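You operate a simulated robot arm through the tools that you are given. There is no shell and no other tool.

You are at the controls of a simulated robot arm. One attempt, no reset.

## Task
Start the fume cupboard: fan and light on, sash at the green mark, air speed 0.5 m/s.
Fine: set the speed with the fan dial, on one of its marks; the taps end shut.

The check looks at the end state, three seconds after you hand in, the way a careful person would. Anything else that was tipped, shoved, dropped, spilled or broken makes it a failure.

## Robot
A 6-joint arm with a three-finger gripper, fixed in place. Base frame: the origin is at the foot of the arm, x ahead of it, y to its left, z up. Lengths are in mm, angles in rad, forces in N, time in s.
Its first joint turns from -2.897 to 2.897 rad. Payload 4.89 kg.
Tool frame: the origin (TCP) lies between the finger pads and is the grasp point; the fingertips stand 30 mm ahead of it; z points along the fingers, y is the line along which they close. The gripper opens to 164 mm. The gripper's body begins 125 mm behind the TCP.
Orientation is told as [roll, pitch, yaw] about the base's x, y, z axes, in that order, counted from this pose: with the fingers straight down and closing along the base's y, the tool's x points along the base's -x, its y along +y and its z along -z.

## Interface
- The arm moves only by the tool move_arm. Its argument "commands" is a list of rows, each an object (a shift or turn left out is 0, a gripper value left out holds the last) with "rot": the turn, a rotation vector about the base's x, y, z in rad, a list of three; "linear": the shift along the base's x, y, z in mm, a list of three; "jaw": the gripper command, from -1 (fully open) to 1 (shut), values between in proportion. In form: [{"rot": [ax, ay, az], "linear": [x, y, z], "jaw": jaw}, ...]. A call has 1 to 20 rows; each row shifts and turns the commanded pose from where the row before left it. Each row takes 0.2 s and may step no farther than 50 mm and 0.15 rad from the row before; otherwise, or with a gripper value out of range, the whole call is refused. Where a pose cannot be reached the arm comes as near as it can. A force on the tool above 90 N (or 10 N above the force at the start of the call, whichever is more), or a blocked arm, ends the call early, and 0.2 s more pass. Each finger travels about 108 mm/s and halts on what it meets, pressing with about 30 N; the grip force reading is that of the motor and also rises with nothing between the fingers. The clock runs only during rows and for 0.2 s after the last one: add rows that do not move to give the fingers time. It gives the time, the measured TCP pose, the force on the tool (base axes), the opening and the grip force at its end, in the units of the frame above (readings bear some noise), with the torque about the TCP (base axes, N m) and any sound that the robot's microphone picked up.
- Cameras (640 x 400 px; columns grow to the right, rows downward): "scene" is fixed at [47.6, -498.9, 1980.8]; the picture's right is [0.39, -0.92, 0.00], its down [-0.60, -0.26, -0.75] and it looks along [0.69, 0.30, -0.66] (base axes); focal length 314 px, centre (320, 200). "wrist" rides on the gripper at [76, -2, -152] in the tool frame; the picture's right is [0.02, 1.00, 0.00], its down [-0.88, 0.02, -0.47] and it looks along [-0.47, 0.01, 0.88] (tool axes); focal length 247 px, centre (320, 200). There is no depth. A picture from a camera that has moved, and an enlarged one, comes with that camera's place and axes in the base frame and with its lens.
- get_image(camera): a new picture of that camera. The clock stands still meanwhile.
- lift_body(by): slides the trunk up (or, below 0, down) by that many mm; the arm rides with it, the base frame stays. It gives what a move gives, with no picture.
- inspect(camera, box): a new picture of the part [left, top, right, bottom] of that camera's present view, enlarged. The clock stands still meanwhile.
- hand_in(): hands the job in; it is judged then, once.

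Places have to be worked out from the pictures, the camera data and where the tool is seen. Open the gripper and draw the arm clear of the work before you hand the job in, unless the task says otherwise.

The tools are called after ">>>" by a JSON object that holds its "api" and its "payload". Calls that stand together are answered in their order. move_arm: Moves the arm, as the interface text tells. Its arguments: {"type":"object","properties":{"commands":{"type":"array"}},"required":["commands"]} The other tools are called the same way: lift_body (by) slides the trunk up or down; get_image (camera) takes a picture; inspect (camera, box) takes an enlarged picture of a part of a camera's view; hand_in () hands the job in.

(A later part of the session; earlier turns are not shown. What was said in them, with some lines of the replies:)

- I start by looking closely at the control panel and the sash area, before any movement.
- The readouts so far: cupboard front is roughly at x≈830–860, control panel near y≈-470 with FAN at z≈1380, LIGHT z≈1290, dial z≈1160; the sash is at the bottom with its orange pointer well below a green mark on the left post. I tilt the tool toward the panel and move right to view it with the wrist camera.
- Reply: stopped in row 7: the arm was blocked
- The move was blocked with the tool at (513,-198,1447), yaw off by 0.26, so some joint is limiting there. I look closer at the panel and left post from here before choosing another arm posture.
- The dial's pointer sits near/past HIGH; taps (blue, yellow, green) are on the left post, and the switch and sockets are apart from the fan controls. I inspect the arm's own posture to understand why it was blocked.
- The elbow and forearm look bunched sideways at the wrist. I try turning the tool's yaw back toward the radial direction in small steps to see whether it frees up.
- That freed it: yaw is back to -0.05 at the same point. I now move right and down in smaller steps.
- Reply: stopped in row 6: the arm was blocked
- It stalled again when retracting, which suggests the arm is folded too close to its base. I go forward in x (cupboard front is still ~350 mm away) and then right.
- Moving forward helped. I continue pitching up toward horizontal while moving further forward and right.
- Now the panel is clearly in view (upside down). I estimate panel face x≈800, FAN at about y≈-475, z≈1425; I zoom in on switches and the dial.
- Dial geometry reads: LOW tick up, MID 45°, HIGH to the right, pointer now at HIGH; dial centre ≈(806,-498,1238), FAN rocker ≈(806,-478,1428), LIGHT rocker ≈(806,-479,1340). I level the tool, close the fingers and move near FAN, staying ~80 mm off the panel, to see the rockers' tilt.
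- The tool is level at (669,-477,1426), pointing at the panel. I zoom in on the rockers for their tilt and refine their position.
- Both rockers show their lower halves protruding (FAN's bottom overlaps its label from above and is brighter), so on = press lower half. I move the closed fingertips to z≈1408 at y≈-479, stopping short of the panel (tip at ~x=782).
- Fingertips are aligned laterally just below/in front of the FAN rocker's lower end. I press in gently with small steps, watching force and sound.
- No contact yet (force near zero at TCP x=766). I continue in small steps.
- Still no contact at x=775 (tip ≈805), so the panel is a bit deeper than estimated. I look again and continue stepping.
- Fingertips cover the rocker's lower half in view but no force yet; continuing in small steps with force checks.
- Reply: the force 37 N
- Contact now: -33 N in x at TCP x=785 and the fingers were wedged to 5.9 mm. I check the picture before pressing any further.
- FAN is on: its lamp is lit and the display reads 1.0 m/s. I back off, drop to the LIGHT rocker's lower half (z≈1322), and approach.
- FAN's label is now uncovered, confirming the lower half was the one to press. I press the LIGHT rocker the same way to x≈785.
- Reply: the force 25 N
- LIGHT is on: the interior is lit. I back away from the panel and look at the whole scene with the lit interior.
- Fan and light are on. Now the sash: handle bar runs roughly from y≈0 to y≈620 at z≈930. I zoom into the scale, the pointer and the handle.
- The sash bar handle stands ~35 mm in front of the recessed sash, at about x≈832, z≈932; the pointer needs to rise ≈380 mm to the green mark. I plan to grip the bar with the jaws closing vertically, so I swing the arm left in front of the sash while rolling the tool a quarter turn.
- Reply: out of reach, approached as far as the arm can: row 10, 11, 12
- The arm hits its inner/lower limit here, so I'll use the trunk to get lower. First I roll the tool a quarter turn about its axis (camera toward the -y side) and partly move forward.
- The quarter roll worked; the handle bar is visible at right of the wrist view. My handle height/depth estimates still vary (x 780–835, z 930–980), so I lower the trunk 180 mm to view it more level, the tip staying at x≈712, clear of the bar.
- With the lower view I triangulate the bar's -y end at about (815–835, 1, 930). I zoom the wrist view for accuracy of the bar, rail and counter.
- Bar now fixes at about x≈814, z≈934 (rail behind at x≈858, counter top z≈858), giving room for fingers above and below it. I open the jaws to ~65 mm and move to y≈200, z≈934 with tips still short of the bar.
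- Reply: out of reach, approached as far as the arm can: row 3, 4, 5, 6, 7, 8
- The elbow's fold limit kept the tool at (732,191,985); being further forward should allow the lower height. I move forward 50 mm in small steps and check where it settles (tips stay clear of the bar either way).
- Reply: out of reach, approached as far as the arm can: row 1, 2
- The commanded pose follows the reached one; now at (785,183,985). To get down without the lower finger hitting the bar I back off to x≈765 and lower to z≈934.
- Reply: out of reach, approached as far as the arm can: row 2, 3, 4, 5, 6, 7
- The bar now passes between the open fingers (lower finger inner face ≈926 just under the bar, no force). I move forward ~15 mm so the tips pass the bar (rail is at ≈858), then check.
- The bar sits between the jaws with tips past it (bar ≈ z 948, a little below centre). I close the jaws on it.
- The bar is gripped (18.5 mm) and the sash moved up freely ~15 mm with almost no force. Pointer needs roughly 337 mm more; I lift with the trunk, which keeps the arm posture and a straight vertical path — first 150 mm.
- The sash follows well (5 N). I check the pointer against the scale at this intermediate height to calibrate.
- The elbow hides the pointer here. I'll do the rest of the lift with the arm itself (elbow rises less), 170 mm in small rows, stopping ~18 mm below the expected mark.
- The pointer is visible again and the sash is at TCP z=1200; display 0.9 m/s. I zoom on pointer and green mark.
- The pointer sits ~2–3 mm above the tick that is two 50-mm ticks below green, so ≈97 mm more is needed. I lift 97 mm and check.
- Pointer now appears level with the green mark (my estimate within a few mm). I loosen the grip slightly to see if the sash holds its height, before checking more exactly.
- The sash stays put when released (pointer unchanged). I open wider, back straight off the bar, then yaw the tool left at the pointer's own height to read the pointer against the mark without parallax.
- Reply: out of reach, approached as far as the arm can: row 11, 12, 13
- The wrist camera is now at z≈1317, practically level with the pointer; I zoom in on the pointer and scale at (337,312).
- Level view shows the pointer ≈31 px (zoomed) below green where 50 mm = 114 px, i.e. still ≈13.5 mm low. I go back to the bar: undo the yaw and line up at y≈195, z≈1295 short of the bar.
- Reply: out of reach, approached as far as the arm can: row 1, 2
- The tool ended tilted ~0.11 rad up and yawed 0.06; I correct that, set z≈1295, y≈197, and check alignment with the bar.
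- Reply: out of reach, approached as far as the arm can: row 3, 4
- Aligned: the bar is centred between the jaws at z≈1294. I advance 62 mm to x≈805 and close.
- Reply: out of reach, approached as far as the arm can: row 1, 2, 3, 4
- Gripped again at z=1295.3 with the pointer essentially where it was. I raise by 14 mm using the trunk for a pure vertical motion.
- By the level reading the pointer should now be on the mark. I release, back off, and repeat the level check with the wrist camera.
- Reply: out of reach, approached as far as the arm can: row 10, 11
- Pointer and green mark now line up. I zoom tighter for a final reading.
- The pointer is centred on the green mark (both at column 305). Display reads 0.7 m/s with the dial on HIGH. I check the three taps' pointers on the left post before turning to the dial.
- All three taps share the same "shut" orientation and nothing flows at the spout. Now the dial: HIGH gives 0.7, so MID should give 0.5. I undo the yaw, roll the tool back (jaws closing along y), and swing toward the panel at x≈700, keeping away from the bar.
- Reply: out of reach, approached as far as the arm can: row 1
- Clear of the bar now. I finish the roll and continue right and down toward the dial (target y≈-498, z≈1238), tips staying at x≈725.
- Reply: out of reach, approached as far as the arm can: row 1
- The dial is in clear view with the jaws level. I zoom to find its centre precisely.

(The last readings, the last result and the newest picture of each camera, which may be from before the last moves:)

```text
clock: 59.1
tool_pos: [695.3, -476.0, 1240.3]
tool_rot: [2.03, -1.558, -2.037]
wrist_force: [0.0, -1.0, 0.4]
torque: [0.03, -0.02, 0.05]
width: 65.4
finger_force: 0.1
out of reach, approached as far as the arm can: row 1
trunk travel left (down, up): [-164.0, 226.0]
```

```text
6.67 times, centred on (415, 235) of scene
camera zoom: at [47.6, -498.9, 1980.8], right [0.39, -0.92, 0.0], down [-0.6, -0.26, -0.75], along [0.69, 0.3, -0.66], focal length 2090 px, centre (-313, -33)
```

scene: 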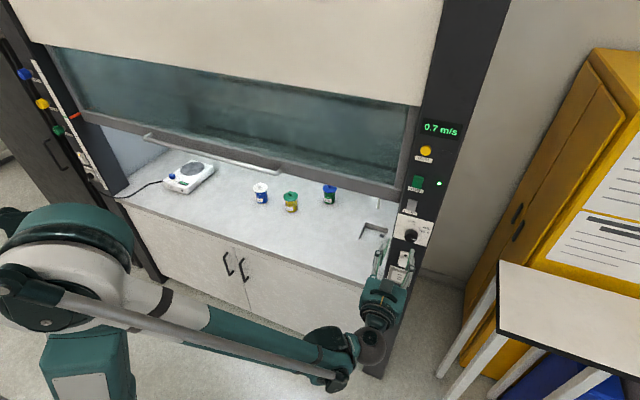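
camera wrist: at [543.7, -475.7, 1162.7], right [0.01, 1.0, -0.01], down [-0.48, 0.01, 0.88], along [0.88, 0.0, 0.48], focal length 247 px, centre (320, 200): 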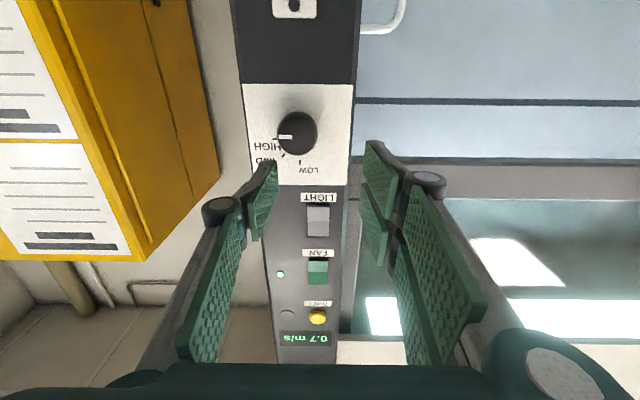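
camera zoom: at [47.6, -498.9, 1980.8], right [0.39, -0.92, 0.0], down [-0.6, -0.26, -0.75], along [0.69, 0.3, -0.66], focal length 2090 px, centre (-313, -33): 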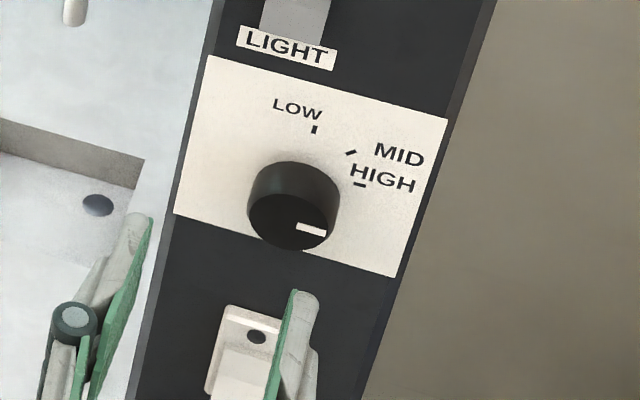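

Triangulating from three views, the tick arc centre comes out at about z≈1233 but the knob axis nearer z≈1224 — I want a straight-on look. I pitch the tool down ~28° so the wrist camera faces the dial squarely.

>>> {"api": "move_arm", "payload": {"commands": [{"linear": [0, -6, -3], "rot": [0, 0.12, 0], "jaw": 0.1}, {"linear": [0, -6, -3], "rot": [0, 0.12, 0], "jaw": 0.1}, {"linear": [0, -6, -3], "rot": [0, 0.12, 0], "jaw": 0.1}, {"linear": [0, -5, -3], "rot": [0, 0.13, 0], "jaw": 0.1}, {"jaw": 0.1}]}}

>>> {"api": "get_image", "payload": {"camera": "wrist"}}

>>> {"api": "inspect", "payload": {"camera": "wrist", "box": [270, 150, 370, 240]}}

```text
clock: 60.3
tool_pos: [695.1, -499.2, 1227.6]
tool_rot: [0.017, -1.086, -0.027]
wrist_force: [0.2, 0.3, 0.2]
torque: [-0.01, -0.02, 0.0]
width: 73.7
finger_force: 0.1
trunk travel left (down, up): [-164.0, 226.0]
```

```text
taken
camera wrist: at [524.2, -498.3, 1232.2], right [0.0, 1.0, -0.01], down [-0.01, 0.01, 1.0], along [1.0, 0.0, 0.01], focal length 247 px, centre (320, 200)
```

wrist: 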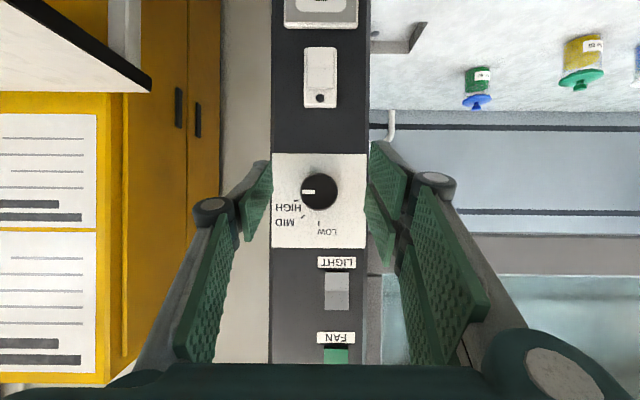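

```text
4.44 times, centred on (320, 195) of wrist
camera zoom: at [524.2, -498.3, 1232.2], right [0.0, 1.0, -0.01], down [-0.01, 0.01, 1.0], along [1.0, 0.0, 0.01], focal length 1098 px, centre (320, 222)
```

zoom: 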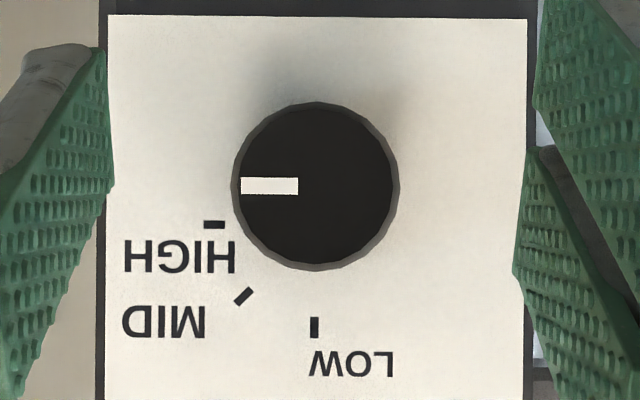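

Straight-on: the knob axis is at y≈-499.5, z≈1225, pointer exactly horizontal (0°), matching the HIGH tick's direction; ticks are drawn at 0/45/90° orientation. I level the tool again and line up on the knob axis, jaws ~65 mm open along y.

>>> {"api": "move_arm", "payload": {"commands": [{"linear": [0, 0, 0], "rot": [0, -0.12, 0], "jaw": 0.2}, {"linear": [0, 0, -1], "rot": [0, -0.12, 0], "jaw": 0.2}, {"linear": [0, 0, -1], "rot": [0, -0.12, 0], "jaw": 0.2}, {"linear": [0, 0, 0], "rot": [0, -0.125, 0], "jaw": 0.2}, {"linear": [15, 0, 0], "jaw": 0.2}, {"linear": [15, 0, 0], "jaw": 0.2}, {"jaw": 0.2}]}}

>>> {"api": "get_image", "payload": {"camera": "wrist"}}

>>> {"api": "inspect", "payload": {"camera": "scene", "box": [385, 200, 445, 260]}}

```text
clock: 61.9
tool_pos: [725.0, -497.7, 1226.0]
tool_rot: [1.696, -1.559, -1.701]
wrist_force: [0.0, 0.3, -0.2]
torque: [-0.01, -0.05, -0.02]
width: 65.6
finger_force: 0.1
trunk travel left (down, up): [-164.0, 226.0]
```

```text
taken
camera wrist: at [572.0, -498.5, 1149.9], right [0.01, 1.0, -0.01], down [-0.47, 0.01, 0.88], along [0.88, 0.0, 0.47], focal length 247 px, centre (320, 200)
```

wrist: 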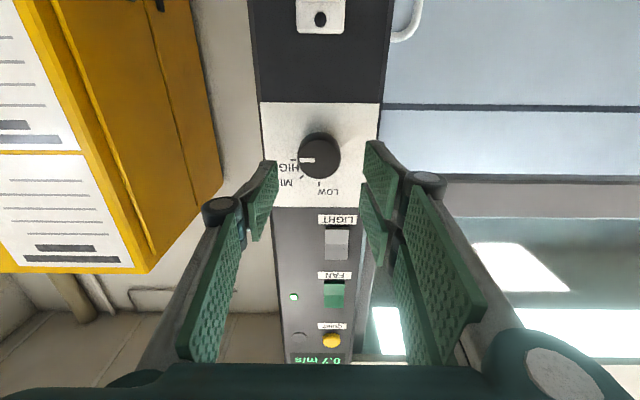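

```text
6.67 times, centred on (415, 230) of scene
camera zoom: at [47.6, -498.9, 1980.8], right [0.39, -0.92, 0.0], down [-0.6, -0.26, -0.75], along [0.69, 0.3, -0.66], focal length 2090 px, centre (-313, 0)
```

zoom: 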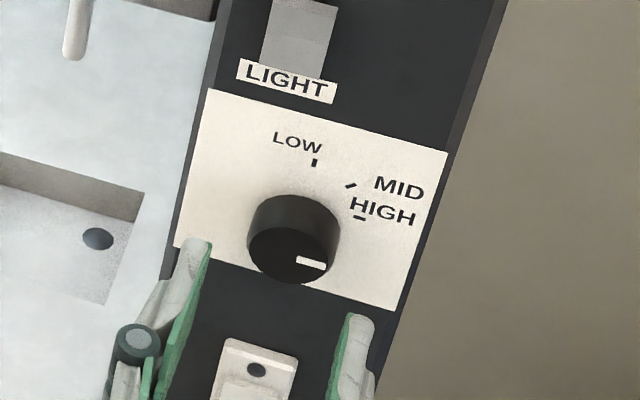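

Well centred on the knob. I advance to x≈777 (tips ≈807, plate ≈813) with force checks.

>>> {"api": "move_arm", "payload": {"commands": [{"linear": [10, -0.5, 0], "jaw": 0.2}, {"linear": [10, 0, 0], "jaw": 0.2}, {"linear": [10, 0, 0], "jaw": 0.2}, {"linear": [10, 0, 0], "jaw": 0.2}, {"linear": [6, 0, 0], "jaw": 0.2}, {"linear": [4, 0, 0], "jaw": 0.2}, {"jaw": 0.2}]}}

>>> {"api": "get_image", "payload": {"camera": "wrist"}}

>>> {"api": "inspect", "payload": {"camera": "scene", "box": [385, 200, 445, 260]}}

```text
clock: 63.5
tool_pos: [775.5, -499.6, 1227.1]
tool_rot: [1.674, -1.558, -1.68]
wrist_force: [-0.5, 0.6, -0.4]
torque: [-0.02, -0.02, 0.04]
width: 65.3
finger_force: 0.0
trunk travel left (down, up): [-164.0, 226.0]
```

```text
taken
camera wrist: at [622.5, -499.1, 1150.4], right [0.01, 1.0, -0.01], down [-0.47, 0.01, 0.88], along [0.88, 0.0, 0.47], focal length 247 px, centre (320, 200)
```

wrist: 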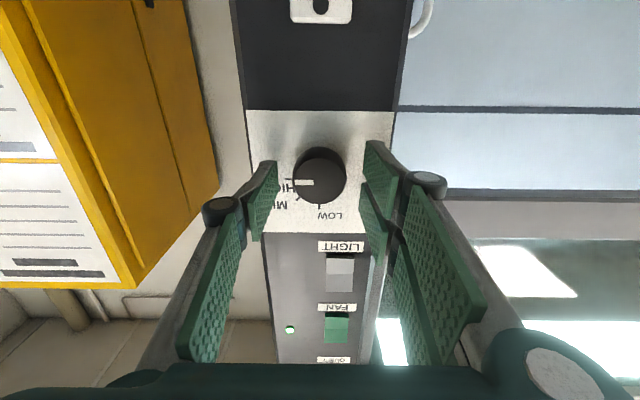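

```text
6.67 times, centred on (415, 230) of scene
camera zoom: at [47.6, -498.9, 1980.8], right [0.39, -0.92, 0.0], down [-0.6, -0.26, -0.75], along [0.69, 0.3, -0.66], focal length 2090 px, centre (-313, 0)
```

zoom: 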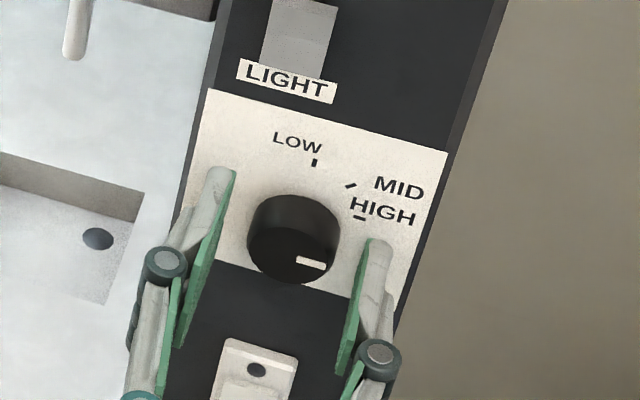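

Knob is between the jaws, no contact force. I close on it.

>>> {"api": "move_arm", "payload": {"commands": [{"jaw": 0.4}, {"jaw": 0.5}, {"jaw": 0.6}, {"jaw": 0.8}, {"jaw": 0.8}]}}

>>> {"api": "inspect", "payload": {"camera": "wrist", "box": [250, 100, 390, 250]}}

>>> {"api": "inspect", "payload": {"camera": "scene", "box": [385, 115, 465, 265]}}

```text
clock: 64.7
tool_pos: [776.0, -501.3, 1226.3]
tool_rot: [1.679, -1.561, -1.684]
wrist_force: [2.1, -9.9, 3.4]
torque: [0.0, 0.02, -0.28]
width: 40.9
finger_force: 45.0
trunk travel left (down, up): [-164.0, 226.0]
```

```text
2.67 times, centred on (320, 175) of wrist
camera zoom: at [622.4, -499.7, 1150.3], right [0.01, 1.0, -0.01], down [-0.47, 0.01, 0.88], along [0.88, 0.0, 0.47], focal length 659 px, centre (320, 267)
```

zoom: 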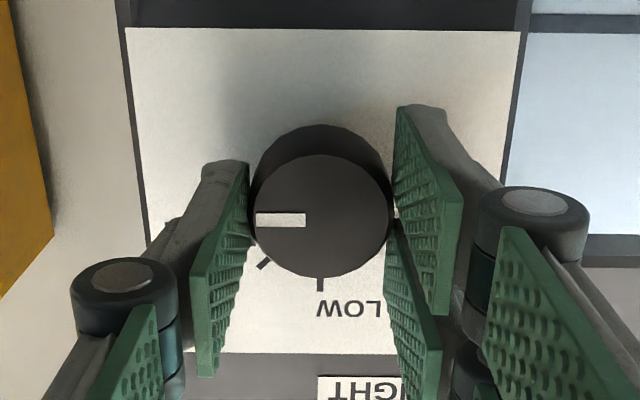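

```text
2.67 times, centred on (425, 190) of scene
camera zoom: at [47.6, -498.9, 1980.8], right [0.39, -0.92, 0.0], down [-0.6, -0.26, -0.75], along [0.69, 0.3, -0.66], focal length 836 px, centre (40, 227)
```

zoom: 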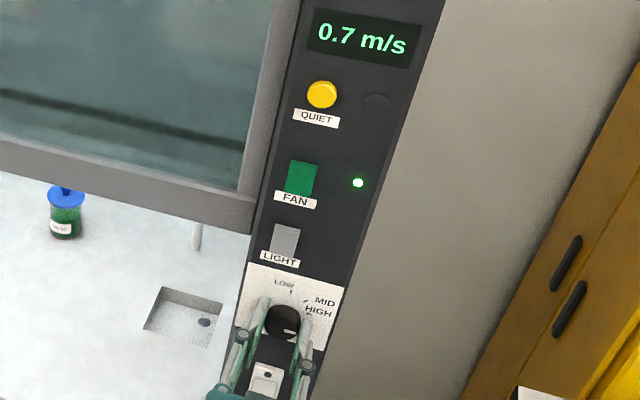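

Gripped at 41 mm. I turn the knob counter-clockwise (about base x, negative) by 0.4 rad first and check pointer and display.

>>> {"api": "move_arm", "payload": {"commands": [{"linear": [0, -1.5, 0], "jaw": 0.8}, {"rot": [-0.1, 0, 0], "jaw": 0.8}, {"rot": [-0.1, 0, 0], "jaw": 0.8}, {"rot": [-0.1, 0, 0], "jaw": 0.8}, {"rot": [-0.1, 0, 0], "jaw": 0.8}]}}

>>> {"api": "inspect", "payload": {"camera": "wrist", "box": [250, 100, 390, 250]}}

>>> {"api": "inspect", "payload": {"camera": "scene", "box": [385, 115, 465, 265]}}

```text
clock: 65.9
tool_pos: [775.6, -499.7, 1226.2]
tool_rot: [-1.581, -1.18, 1.577]
wrist_force: [-1.0, 10.6, -1.9]
torque: [0.03, -0.11, 0.45]
width: 40.7
finger_force: 45.2
trunk travel left (down, up): [-164.0, 226.0]
```

```text
2.67 times, centred on (320, 175) of wrist
camera zoom: at [622.3, -529.6, 1156.2], right [0.01, 0.92, -0.4], down [-0.47, 0.35, 0.81], along [0.88, 0.19, 0.44], focal length 659 px, centre (320, 267)
```

zoom: 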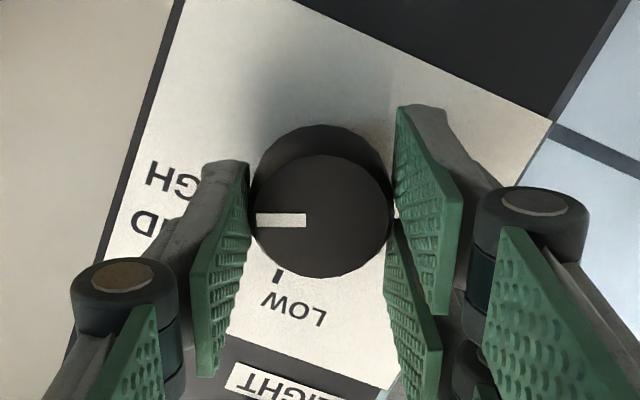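

```text
2.67 times, centred on (425, 190) of scene
camera zoom: at [47.6, -498.9, 1980.8], right [0.39, -0.92, 0.0], down [-0.6, -0.26, -0.75], along [0.69, 0.3, -0.66], focal length 836 px, centre (40, 227)
```

zoom: 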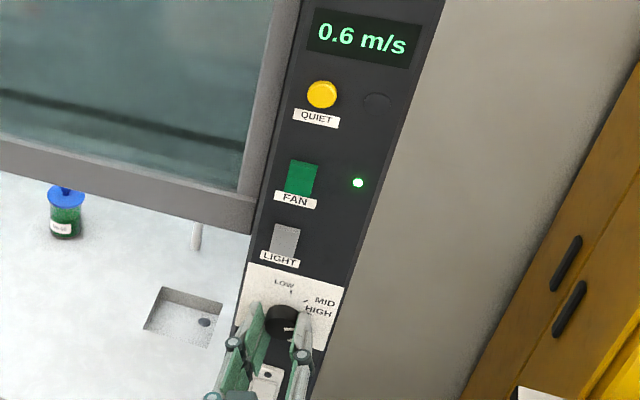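

The knob turns with the grip and the display fell to 0.6 m/s. I turn on to 45° total (0.785 rad).

>>> {"api": "move_arm", "payload": {"commands": [{"linear": [0, 0.8, 0], "rot": [-0.1, 0, 0], "jaw": 0.8}, {"rot": [-0.1, 0, 0], "jaw": 0.8}, {"rot": [-0.1, 0, 0], "jaw": 0.8}, {"rot": [-0.09, 0, 0], "jaw": 0.8}, {"jaw": 0.8}]}}

>>> {"api": "inspect", "payload": {"camera": "wrist", "box": [250, 100, 390, 250]}}

>>> {"api": "inspect", "payload": {"camera": "scene", "box": [385, 115, 465, 265]}}

```text
clock: 67.1
tool_pos: [776.3, -498.5, 1225.7]
tool_rot: [-1.58, -0.792, 1.573]
wrist_force: [-9.2, 13.8, -18.9]
torque: [0.02, 0.72, 0.21]
width: 41.0
finger_force: 45.7
trunk travel left (down, up): [-164.0, 226.0]
```

```text
2.67 times, centred on (320, 175) of wrist
camera zoom: at [622.3, -553.7, 1172.6], right [0.01, 0.7, -0.72], down [-0.47, 0.63, 0.61], along [0.88, 0.34, 0.33], focal length 659 px, centre (320, 267)
```

zoom: 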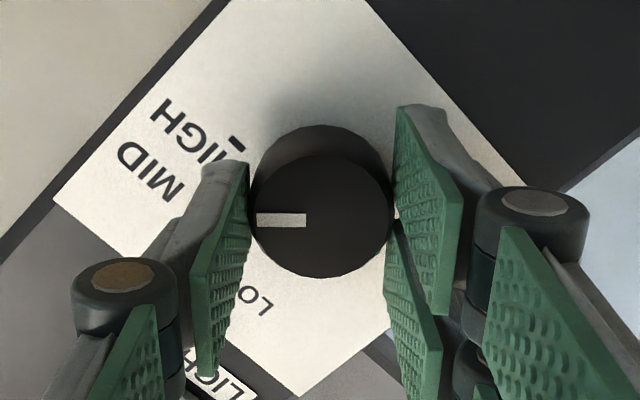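

```text
2.67 times, centred on (425, 190) of scene
camera zoom: at [47.6, -498.9, 1980.8], right [0.39, -0.92, 0.0], down [-0.6, -0.26, -0.75], along [0.69, 0.3, -0.66], focal length 836 px, centre (40, 227)
```

zoom: 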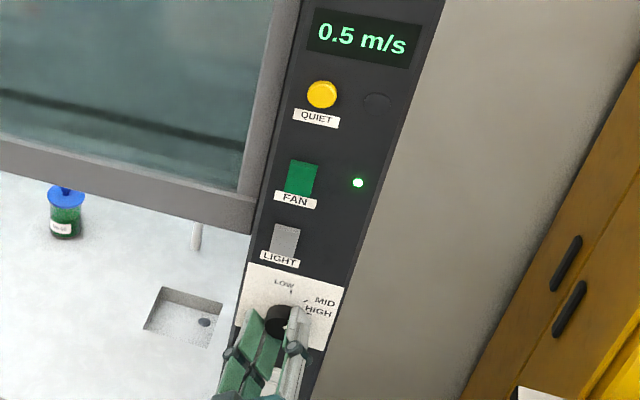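

Display now reads 0.5 m/s with the pointer turned 45°. Because the printed ticks are offset from the knob axis, I verify where the 0.5 band lies by turning a little further (to ~60°) and reading the display; I will come back after.

>>> {"api": "move_arm", "payload": {"commands": [{"linear": [0, -0.8, 0.8], "rot": [-0.07, 0, 0], "jaw": 0.8}, {"rot": [-0.07, 0, 0], "jaw": 0.8}, {"rot": [0, 0, 0], "jaw": 0.8}]}}

>>> {"api": "inspect", "payload": {"camera": "scene", "box": [395, 115, 465, 165]}}

>>> {"api": "move_arm", "payload": {"commands": [{"rot": [-0.07, 0, 0], "jaw": 0.8}, {"rot": [-0.06, 0, 0], "jaw": 0.8}, {"rot": [0, 0, 0], "jaw": 0.8}]}}

>>> {"api": "inspect", "payload": {"camera": "scene", "box": [395, 115, 465, 165]}}

```text
clock: 67.9
tool_pos: [776.5, -499.0, 1225.6]
tool_rot: [-1.577, -0.651, 1.574]
wrist_force: [-23.9, 31.1, -49.0]
torque: [0.1, 1.62, 0.9]
width: 40.9
finger_force: 45.4
trunk travel left (down, up): [-164.0, 226.0]
```

```text
8.00 times, centred on (430, 140) of scene
camera zoom: at [47.6, -498.9, 1980.8], right [0.39, -0.92, 0.0], down [-0.6, -0.26, -0.75], along [0.69, 0.3, -0.66], focal length 2509 px, centre (-560, 680)
```

zoom: 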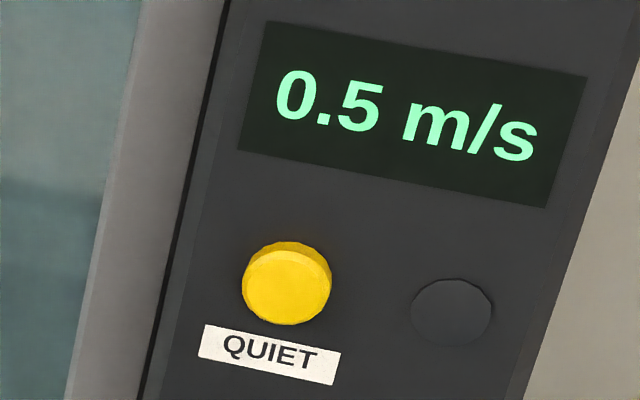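

```text
clock: 68.7
tool_pos: [776.0, -500.1, 1226.4]
tool_rot: [-1.576, -0.521, 1.572]
wrist_force: [-26.6, 38.3, -67.2]
torque: [0.08, 2.24, 1.36]
width: 41.1
finger_force: 44.6
trunk travel left (down, up): [-164.0, 226.0]
```

```text
8.00 times, centred on (430, 140) of scene
camera zoom: at [47.6, -498.9, 1980.8], right [0.39, -0.92, 0.0], down [-0.6, -0.26, -0.75], along [0.69, 0.3, -0.66], focal length 2509 px, centre (-560, 680)
```

zoom: 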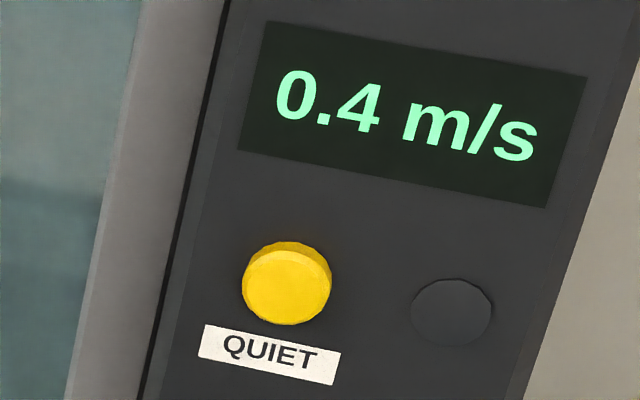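

At ~53° it still read 0.5 and at ~60° 0.4, so the 0.5 band is centred near 45° — MID's drawn direction. I turn back to 45° and relieve the side force (I had nudged the wrong way).

>>> {"api": "move_arm", "payload": {"commands": [{"linear": [0, 0.4, -0.6], "rot": [0.07, 0, 0], "jaw": 0.8}, {"linear": [0, 0.4, -0.6], "rot": [0.07, 0, 0], "jaw": 0.8}, {"linear": [0, 0.3, -0.4], "rot": [0.07, 0, 0], "jaw": 0.8}, {"linear": [0, 0.2, -0.2], "rot": [0.06, 0, 0], "jaw": 0.8}, {"jaw": 0.8}]}}

>>> {"api": "inspect", "payload": {"camera": "wrist", "box": [250, 100, 390, 250]}}

>>> {"api": "inspect", "payload": {"camera": "scene", "box": [395, 115, 465, 165]}}

```text
clock: 69.9
tool_pos: [776.1, -500.4, 1226.3]
tool_rot: [-1.579, -0.795, 1.574]
wrist_force: [6.5, 14.5, -15.2]
torque: [0.02, 0.48, 0.1]
width: 40.3
finger_force: 44.7
trunk travel left (down, up): [-164.0, 226.0]
```

```text
2.67 times, centred on (320, 175) of wrist
camera zoom: at [623.3, -553.9, 1171.8], right [0.01, 0.7, -0.72], down [-0.47, 0.63, 0.61], along [0.88, 0.33, 0.34], focal length 659 px, centre (320, 267)
```

zoom: 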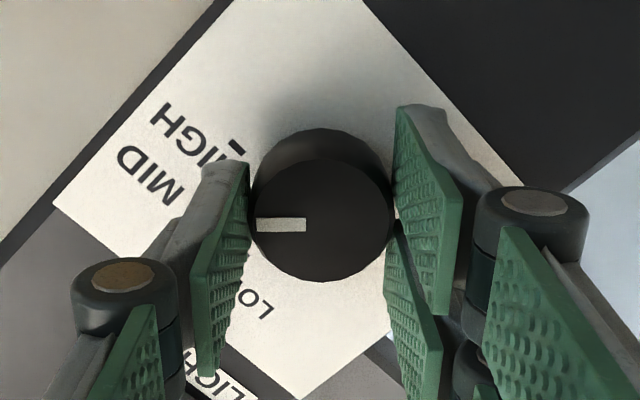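

```text
8.00 times, centred on (430, 140) of scene
camera zoom: at [47.6, -498.9, 1980.8], right [0.39, -0.92, 0.0], down [-0.6, -0.26, -0.75], along [0.69, 0.3, -0.66], focal length 2509 px, centre (-560, 680)
```

zoom: 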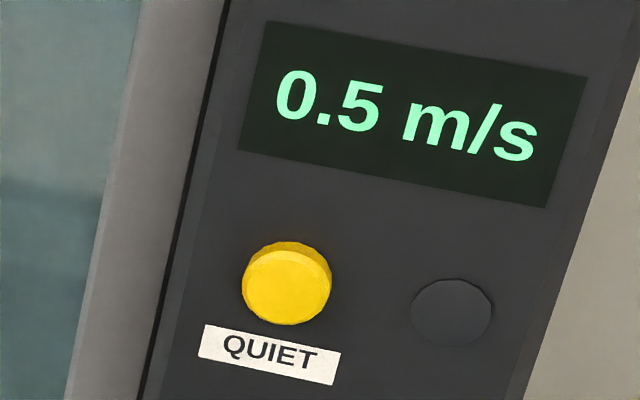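

Back at ≈44.5° with 0.5 m/s shown. I open the jaws and withdraw straight back, then check the pointer square-on.

>>> {"api": "move_arm", "payload": {"commands": [{"jaw": 0.4}, {"jaw": 0.2}, {"jaw": 0.2}, {"linear": [-15, 0, 0], "jaw": 0.2}, {"linear": [-20, 0, 0], "jaw": 0.2}, {"linear": [-20, 0, 0], "jaw": 0.2}, {"linear": [-20, 0, 0], "jaw": 0.2}, {"rot": [0.15, 0, 0], "jaw": 0.2}, {"rot": [0.15, 0, 0], "jaw": 0.2}, {"rot": [0.15, 0, 0], "jaw": 0.2}, {"rot": [0.15, 0, 0], "jaw": 0.2}, {"rot": [0.15, 0, 0], "jaw": 0.2}, {"rot": [0.03, 0.12, 0], "jaw": 0.2}, {"rot": [0, 0.12, 0], "jaw": 0.2}, {"rot": [0, 0.12, 0], "jaw": 0.2}, {"rot": [0, 0.12, 0], "jaw": 0.2}, {"jaw": 0.2}]}}

>>> {"api": "get_image", "payload": {"camera": "wrist"}}

>>> {"api": "inspect", "payload": {"camera": "wrist", "box": [270, 150, 370, 240]}}

>>> {"api": "inspect", "payload": {"camera": "scene", "box": [385, 110, 465, 265]}}

```text
clock: 73.5
tool_pos: [700.0, -499.5, 1225.1]
tool_rot: [-0.001, -1.092, -0.003]
wrist_force: [-0.1, 0.0, 0.0]
torque: [-0.02, 0.0, 0.03]
width: 65.7
finger_force: 0.1
trunk travel left (down, up): [-164.0, 226.0]
```

```text
taken
camera wrist: at [528.8, -500.6, 1228.5], right [0.0, 1.0, -0.02], down [-0.01, 0.02, 1.0], along [1.0, 0.0, 0.01], focal length 247 px, centre (320, 200)
```

wrist: 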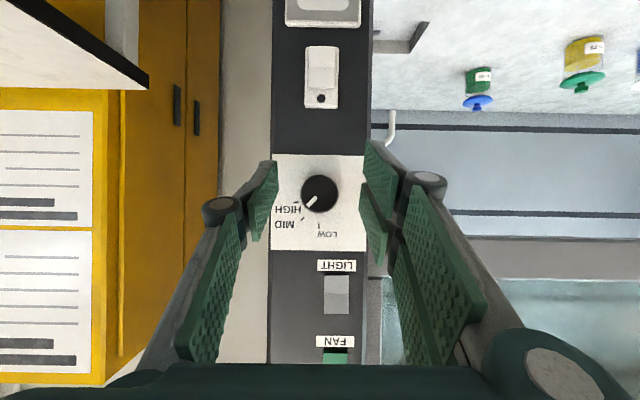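

```text
4.44 times, centred on (320, 195) of wrist
camera zoom: at [528.8, -500.6, 1228.5], right [0.0, 1.0, -0.02], down [-0.01, 0.02, 1.0], along [1.0, 0.0, 0.01], focal length 1098 px, centre (320, 222)
```

zoom: 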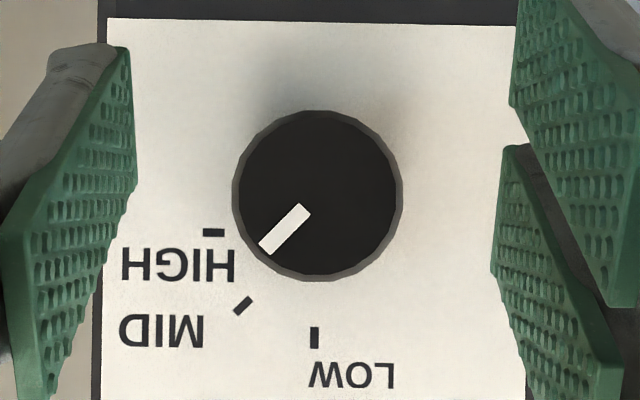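

```text
2.58 times, centred on (425, 188) of scene
camera zoom: at [47.6, -498.9, 1980.8], right [0.39, -0.92, 0.0], down [-0.6, -0.26, -0.75], along [0.69, 0.3, -0.66], focal length 809 px, centre (49, 232)
```

zoom: 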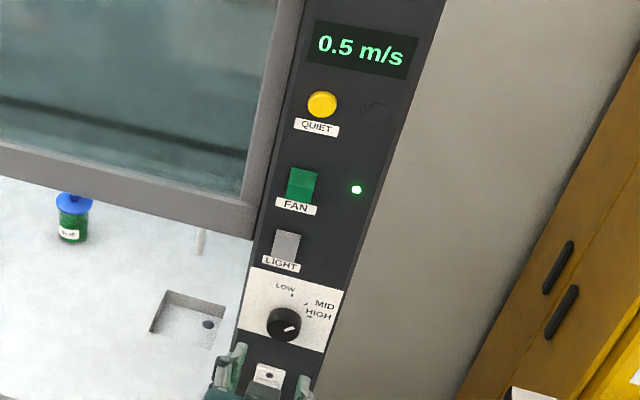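

Pointer sits at about 45–47° in MID's direction, display 0.5 m/s, fan lamp lit, light on. I open the gripper fully and draw the arm back from the cupboard, then verify everything once more.

>>> {"api": "move_arm", "payload": {"commands": [{"linear": [-20, 5, 0], "jaw": -1}, {"linear": [-20, 5, 0], "jaw": -1}, {"linear": [-20, 5, 0], "jaw": -1}, {"linear": [-20, 5, 0], "jaw": -1}, {"linear": [-20, 10, 5], "jaw": -1}, {"linear": [-10, 10, 5], "jaw": -1}, {"jaw": -1}]}}

>>> {"api": "get_image", "payload": {"camera": "scene"}}

>>> {"api": "inspect", "payload": {"camera": "scene", "box": [45, 90, 105, 140]}}

>>> {"api": "inspect", "payload": {"camera": "scene", "box": [385, 110, 465, 265]}}

>>> {"api": "get_image", "payload": {"camera": "wrist"}}

```text
clock: 75.1
tool_pos: [589.9, -459.4, 1234.7]
tool_rot: [-0.002, -1.093, -0.004]
wrist_force: [-0.5, -0.1, 0.7]
torque: [0.0, -0.03, -0.03]
width: 164.0
finger_force: 0.1
trunk travel left (down, up): [-164.0, 226.0]
```

```text
taken
```

scene: 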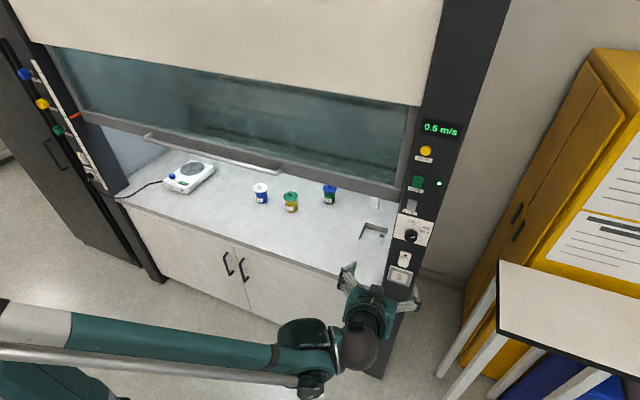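

```text
8.00 times, centred on (75, 115) of scene
camera zoom: at [47.6, -498.9, 1980.8], right [0.39, -0.92, 0.0], down [-0.6, -0.26, -0.75], along [0.69, 0.3, -0.66], focal length 2509 px, centre (2280, 880)
```

zoom: 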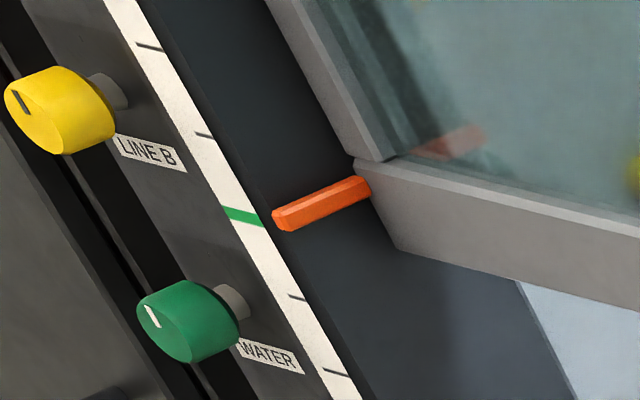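

```text
2.58 times, centred on (425, 188) of scene
camera zoom: at [47.6, -498.9, 1980.8], right [0.39, -0.92, 0.0], down [-0.6, -0.26, -0.75], along [0.69, 0.3, -0.66], focal length 809 px, centre (49, 232)
```

zoom: 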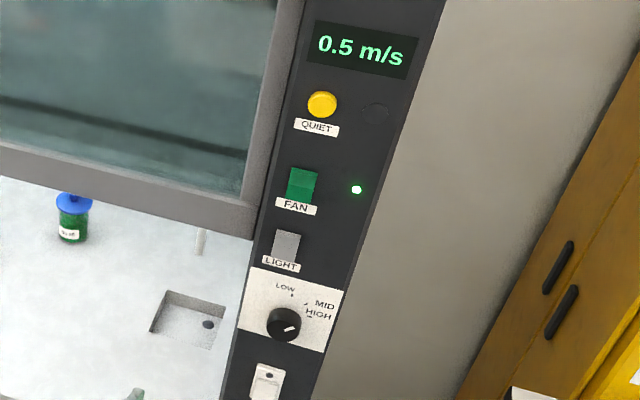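

```text
taken
camera wrist: at [419.1, -460.2, 1238.0], right [0.0, 1.0, -0.02], down [-0.01, 0.02, 1.0], along [1.0, 0.0, 0.01], focal length 247 px, centre (320, 200)
```

wrist: 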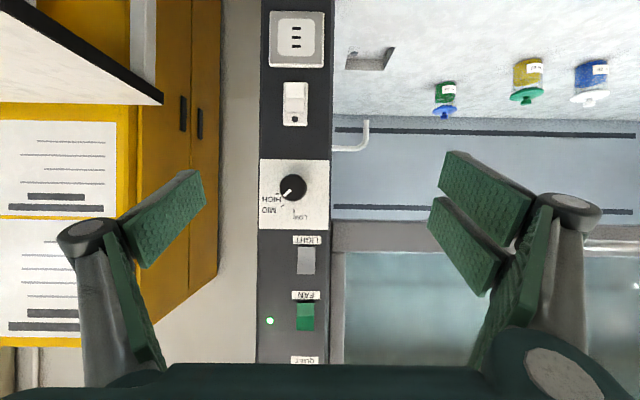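

Sash pointer is still on green, taps are unchanged and nothing inside moved. One last close look at the dial pointer from this straight-on, farther viewpoint.

>>> {"api": "inspect", "payload": {"camera": "wrist", "box": [262, 160, 332, 225]}}

```text
6.15 times, centred on (297, 192) of wrist
camera zoom: at [419.1, -460.2, 1238.0], right [0.0, 1.0, -0.02], down [-0.01, 0.02, 1.0], along [1.0, 0.0, 0.01], focal length 1520 px, centre (462, 246)
```

zoom: 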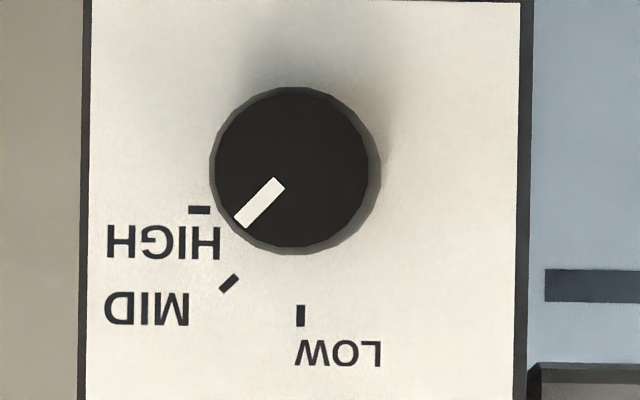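

The pointer reads about 45°, parallel to the MID tick, display 0.5 m/s, fan and light on, sash pointer at green, taps shut, gripper open and arm clear. I hand in.

>>> {"api": "hand_in", "payload": {}}

```text
The job is handed in.
```

The fume cupboard is running and I've handed the job in. I haven't seen a verdict from the check.

- **Fan and light:** both are on. The fan lamp is lit and the interior is lit.
- **Sash:** the pointer is centred on the green mark, checked level with the wrist camera, and it stayed there after I let go of the handle.
- **Air speed:** the display reads 0.5 m/s with the dial at about 45°, which I took as the MID mark. The printed ticks sit about 10 mm above the knob's axis. I lined the pointer up parallel to the MID tick, so it does not point straight at it. Turning the dial past this point and back showed that the 0.5 reading centres near 45°.
- **Taps and everything else:** I never touched the three taps; all three pointers look alike and no water was running. I left the QUIET button alone. In the last pictures nothing inside had moved.

The gripper is open and the arm is drawn back from the cupboard.
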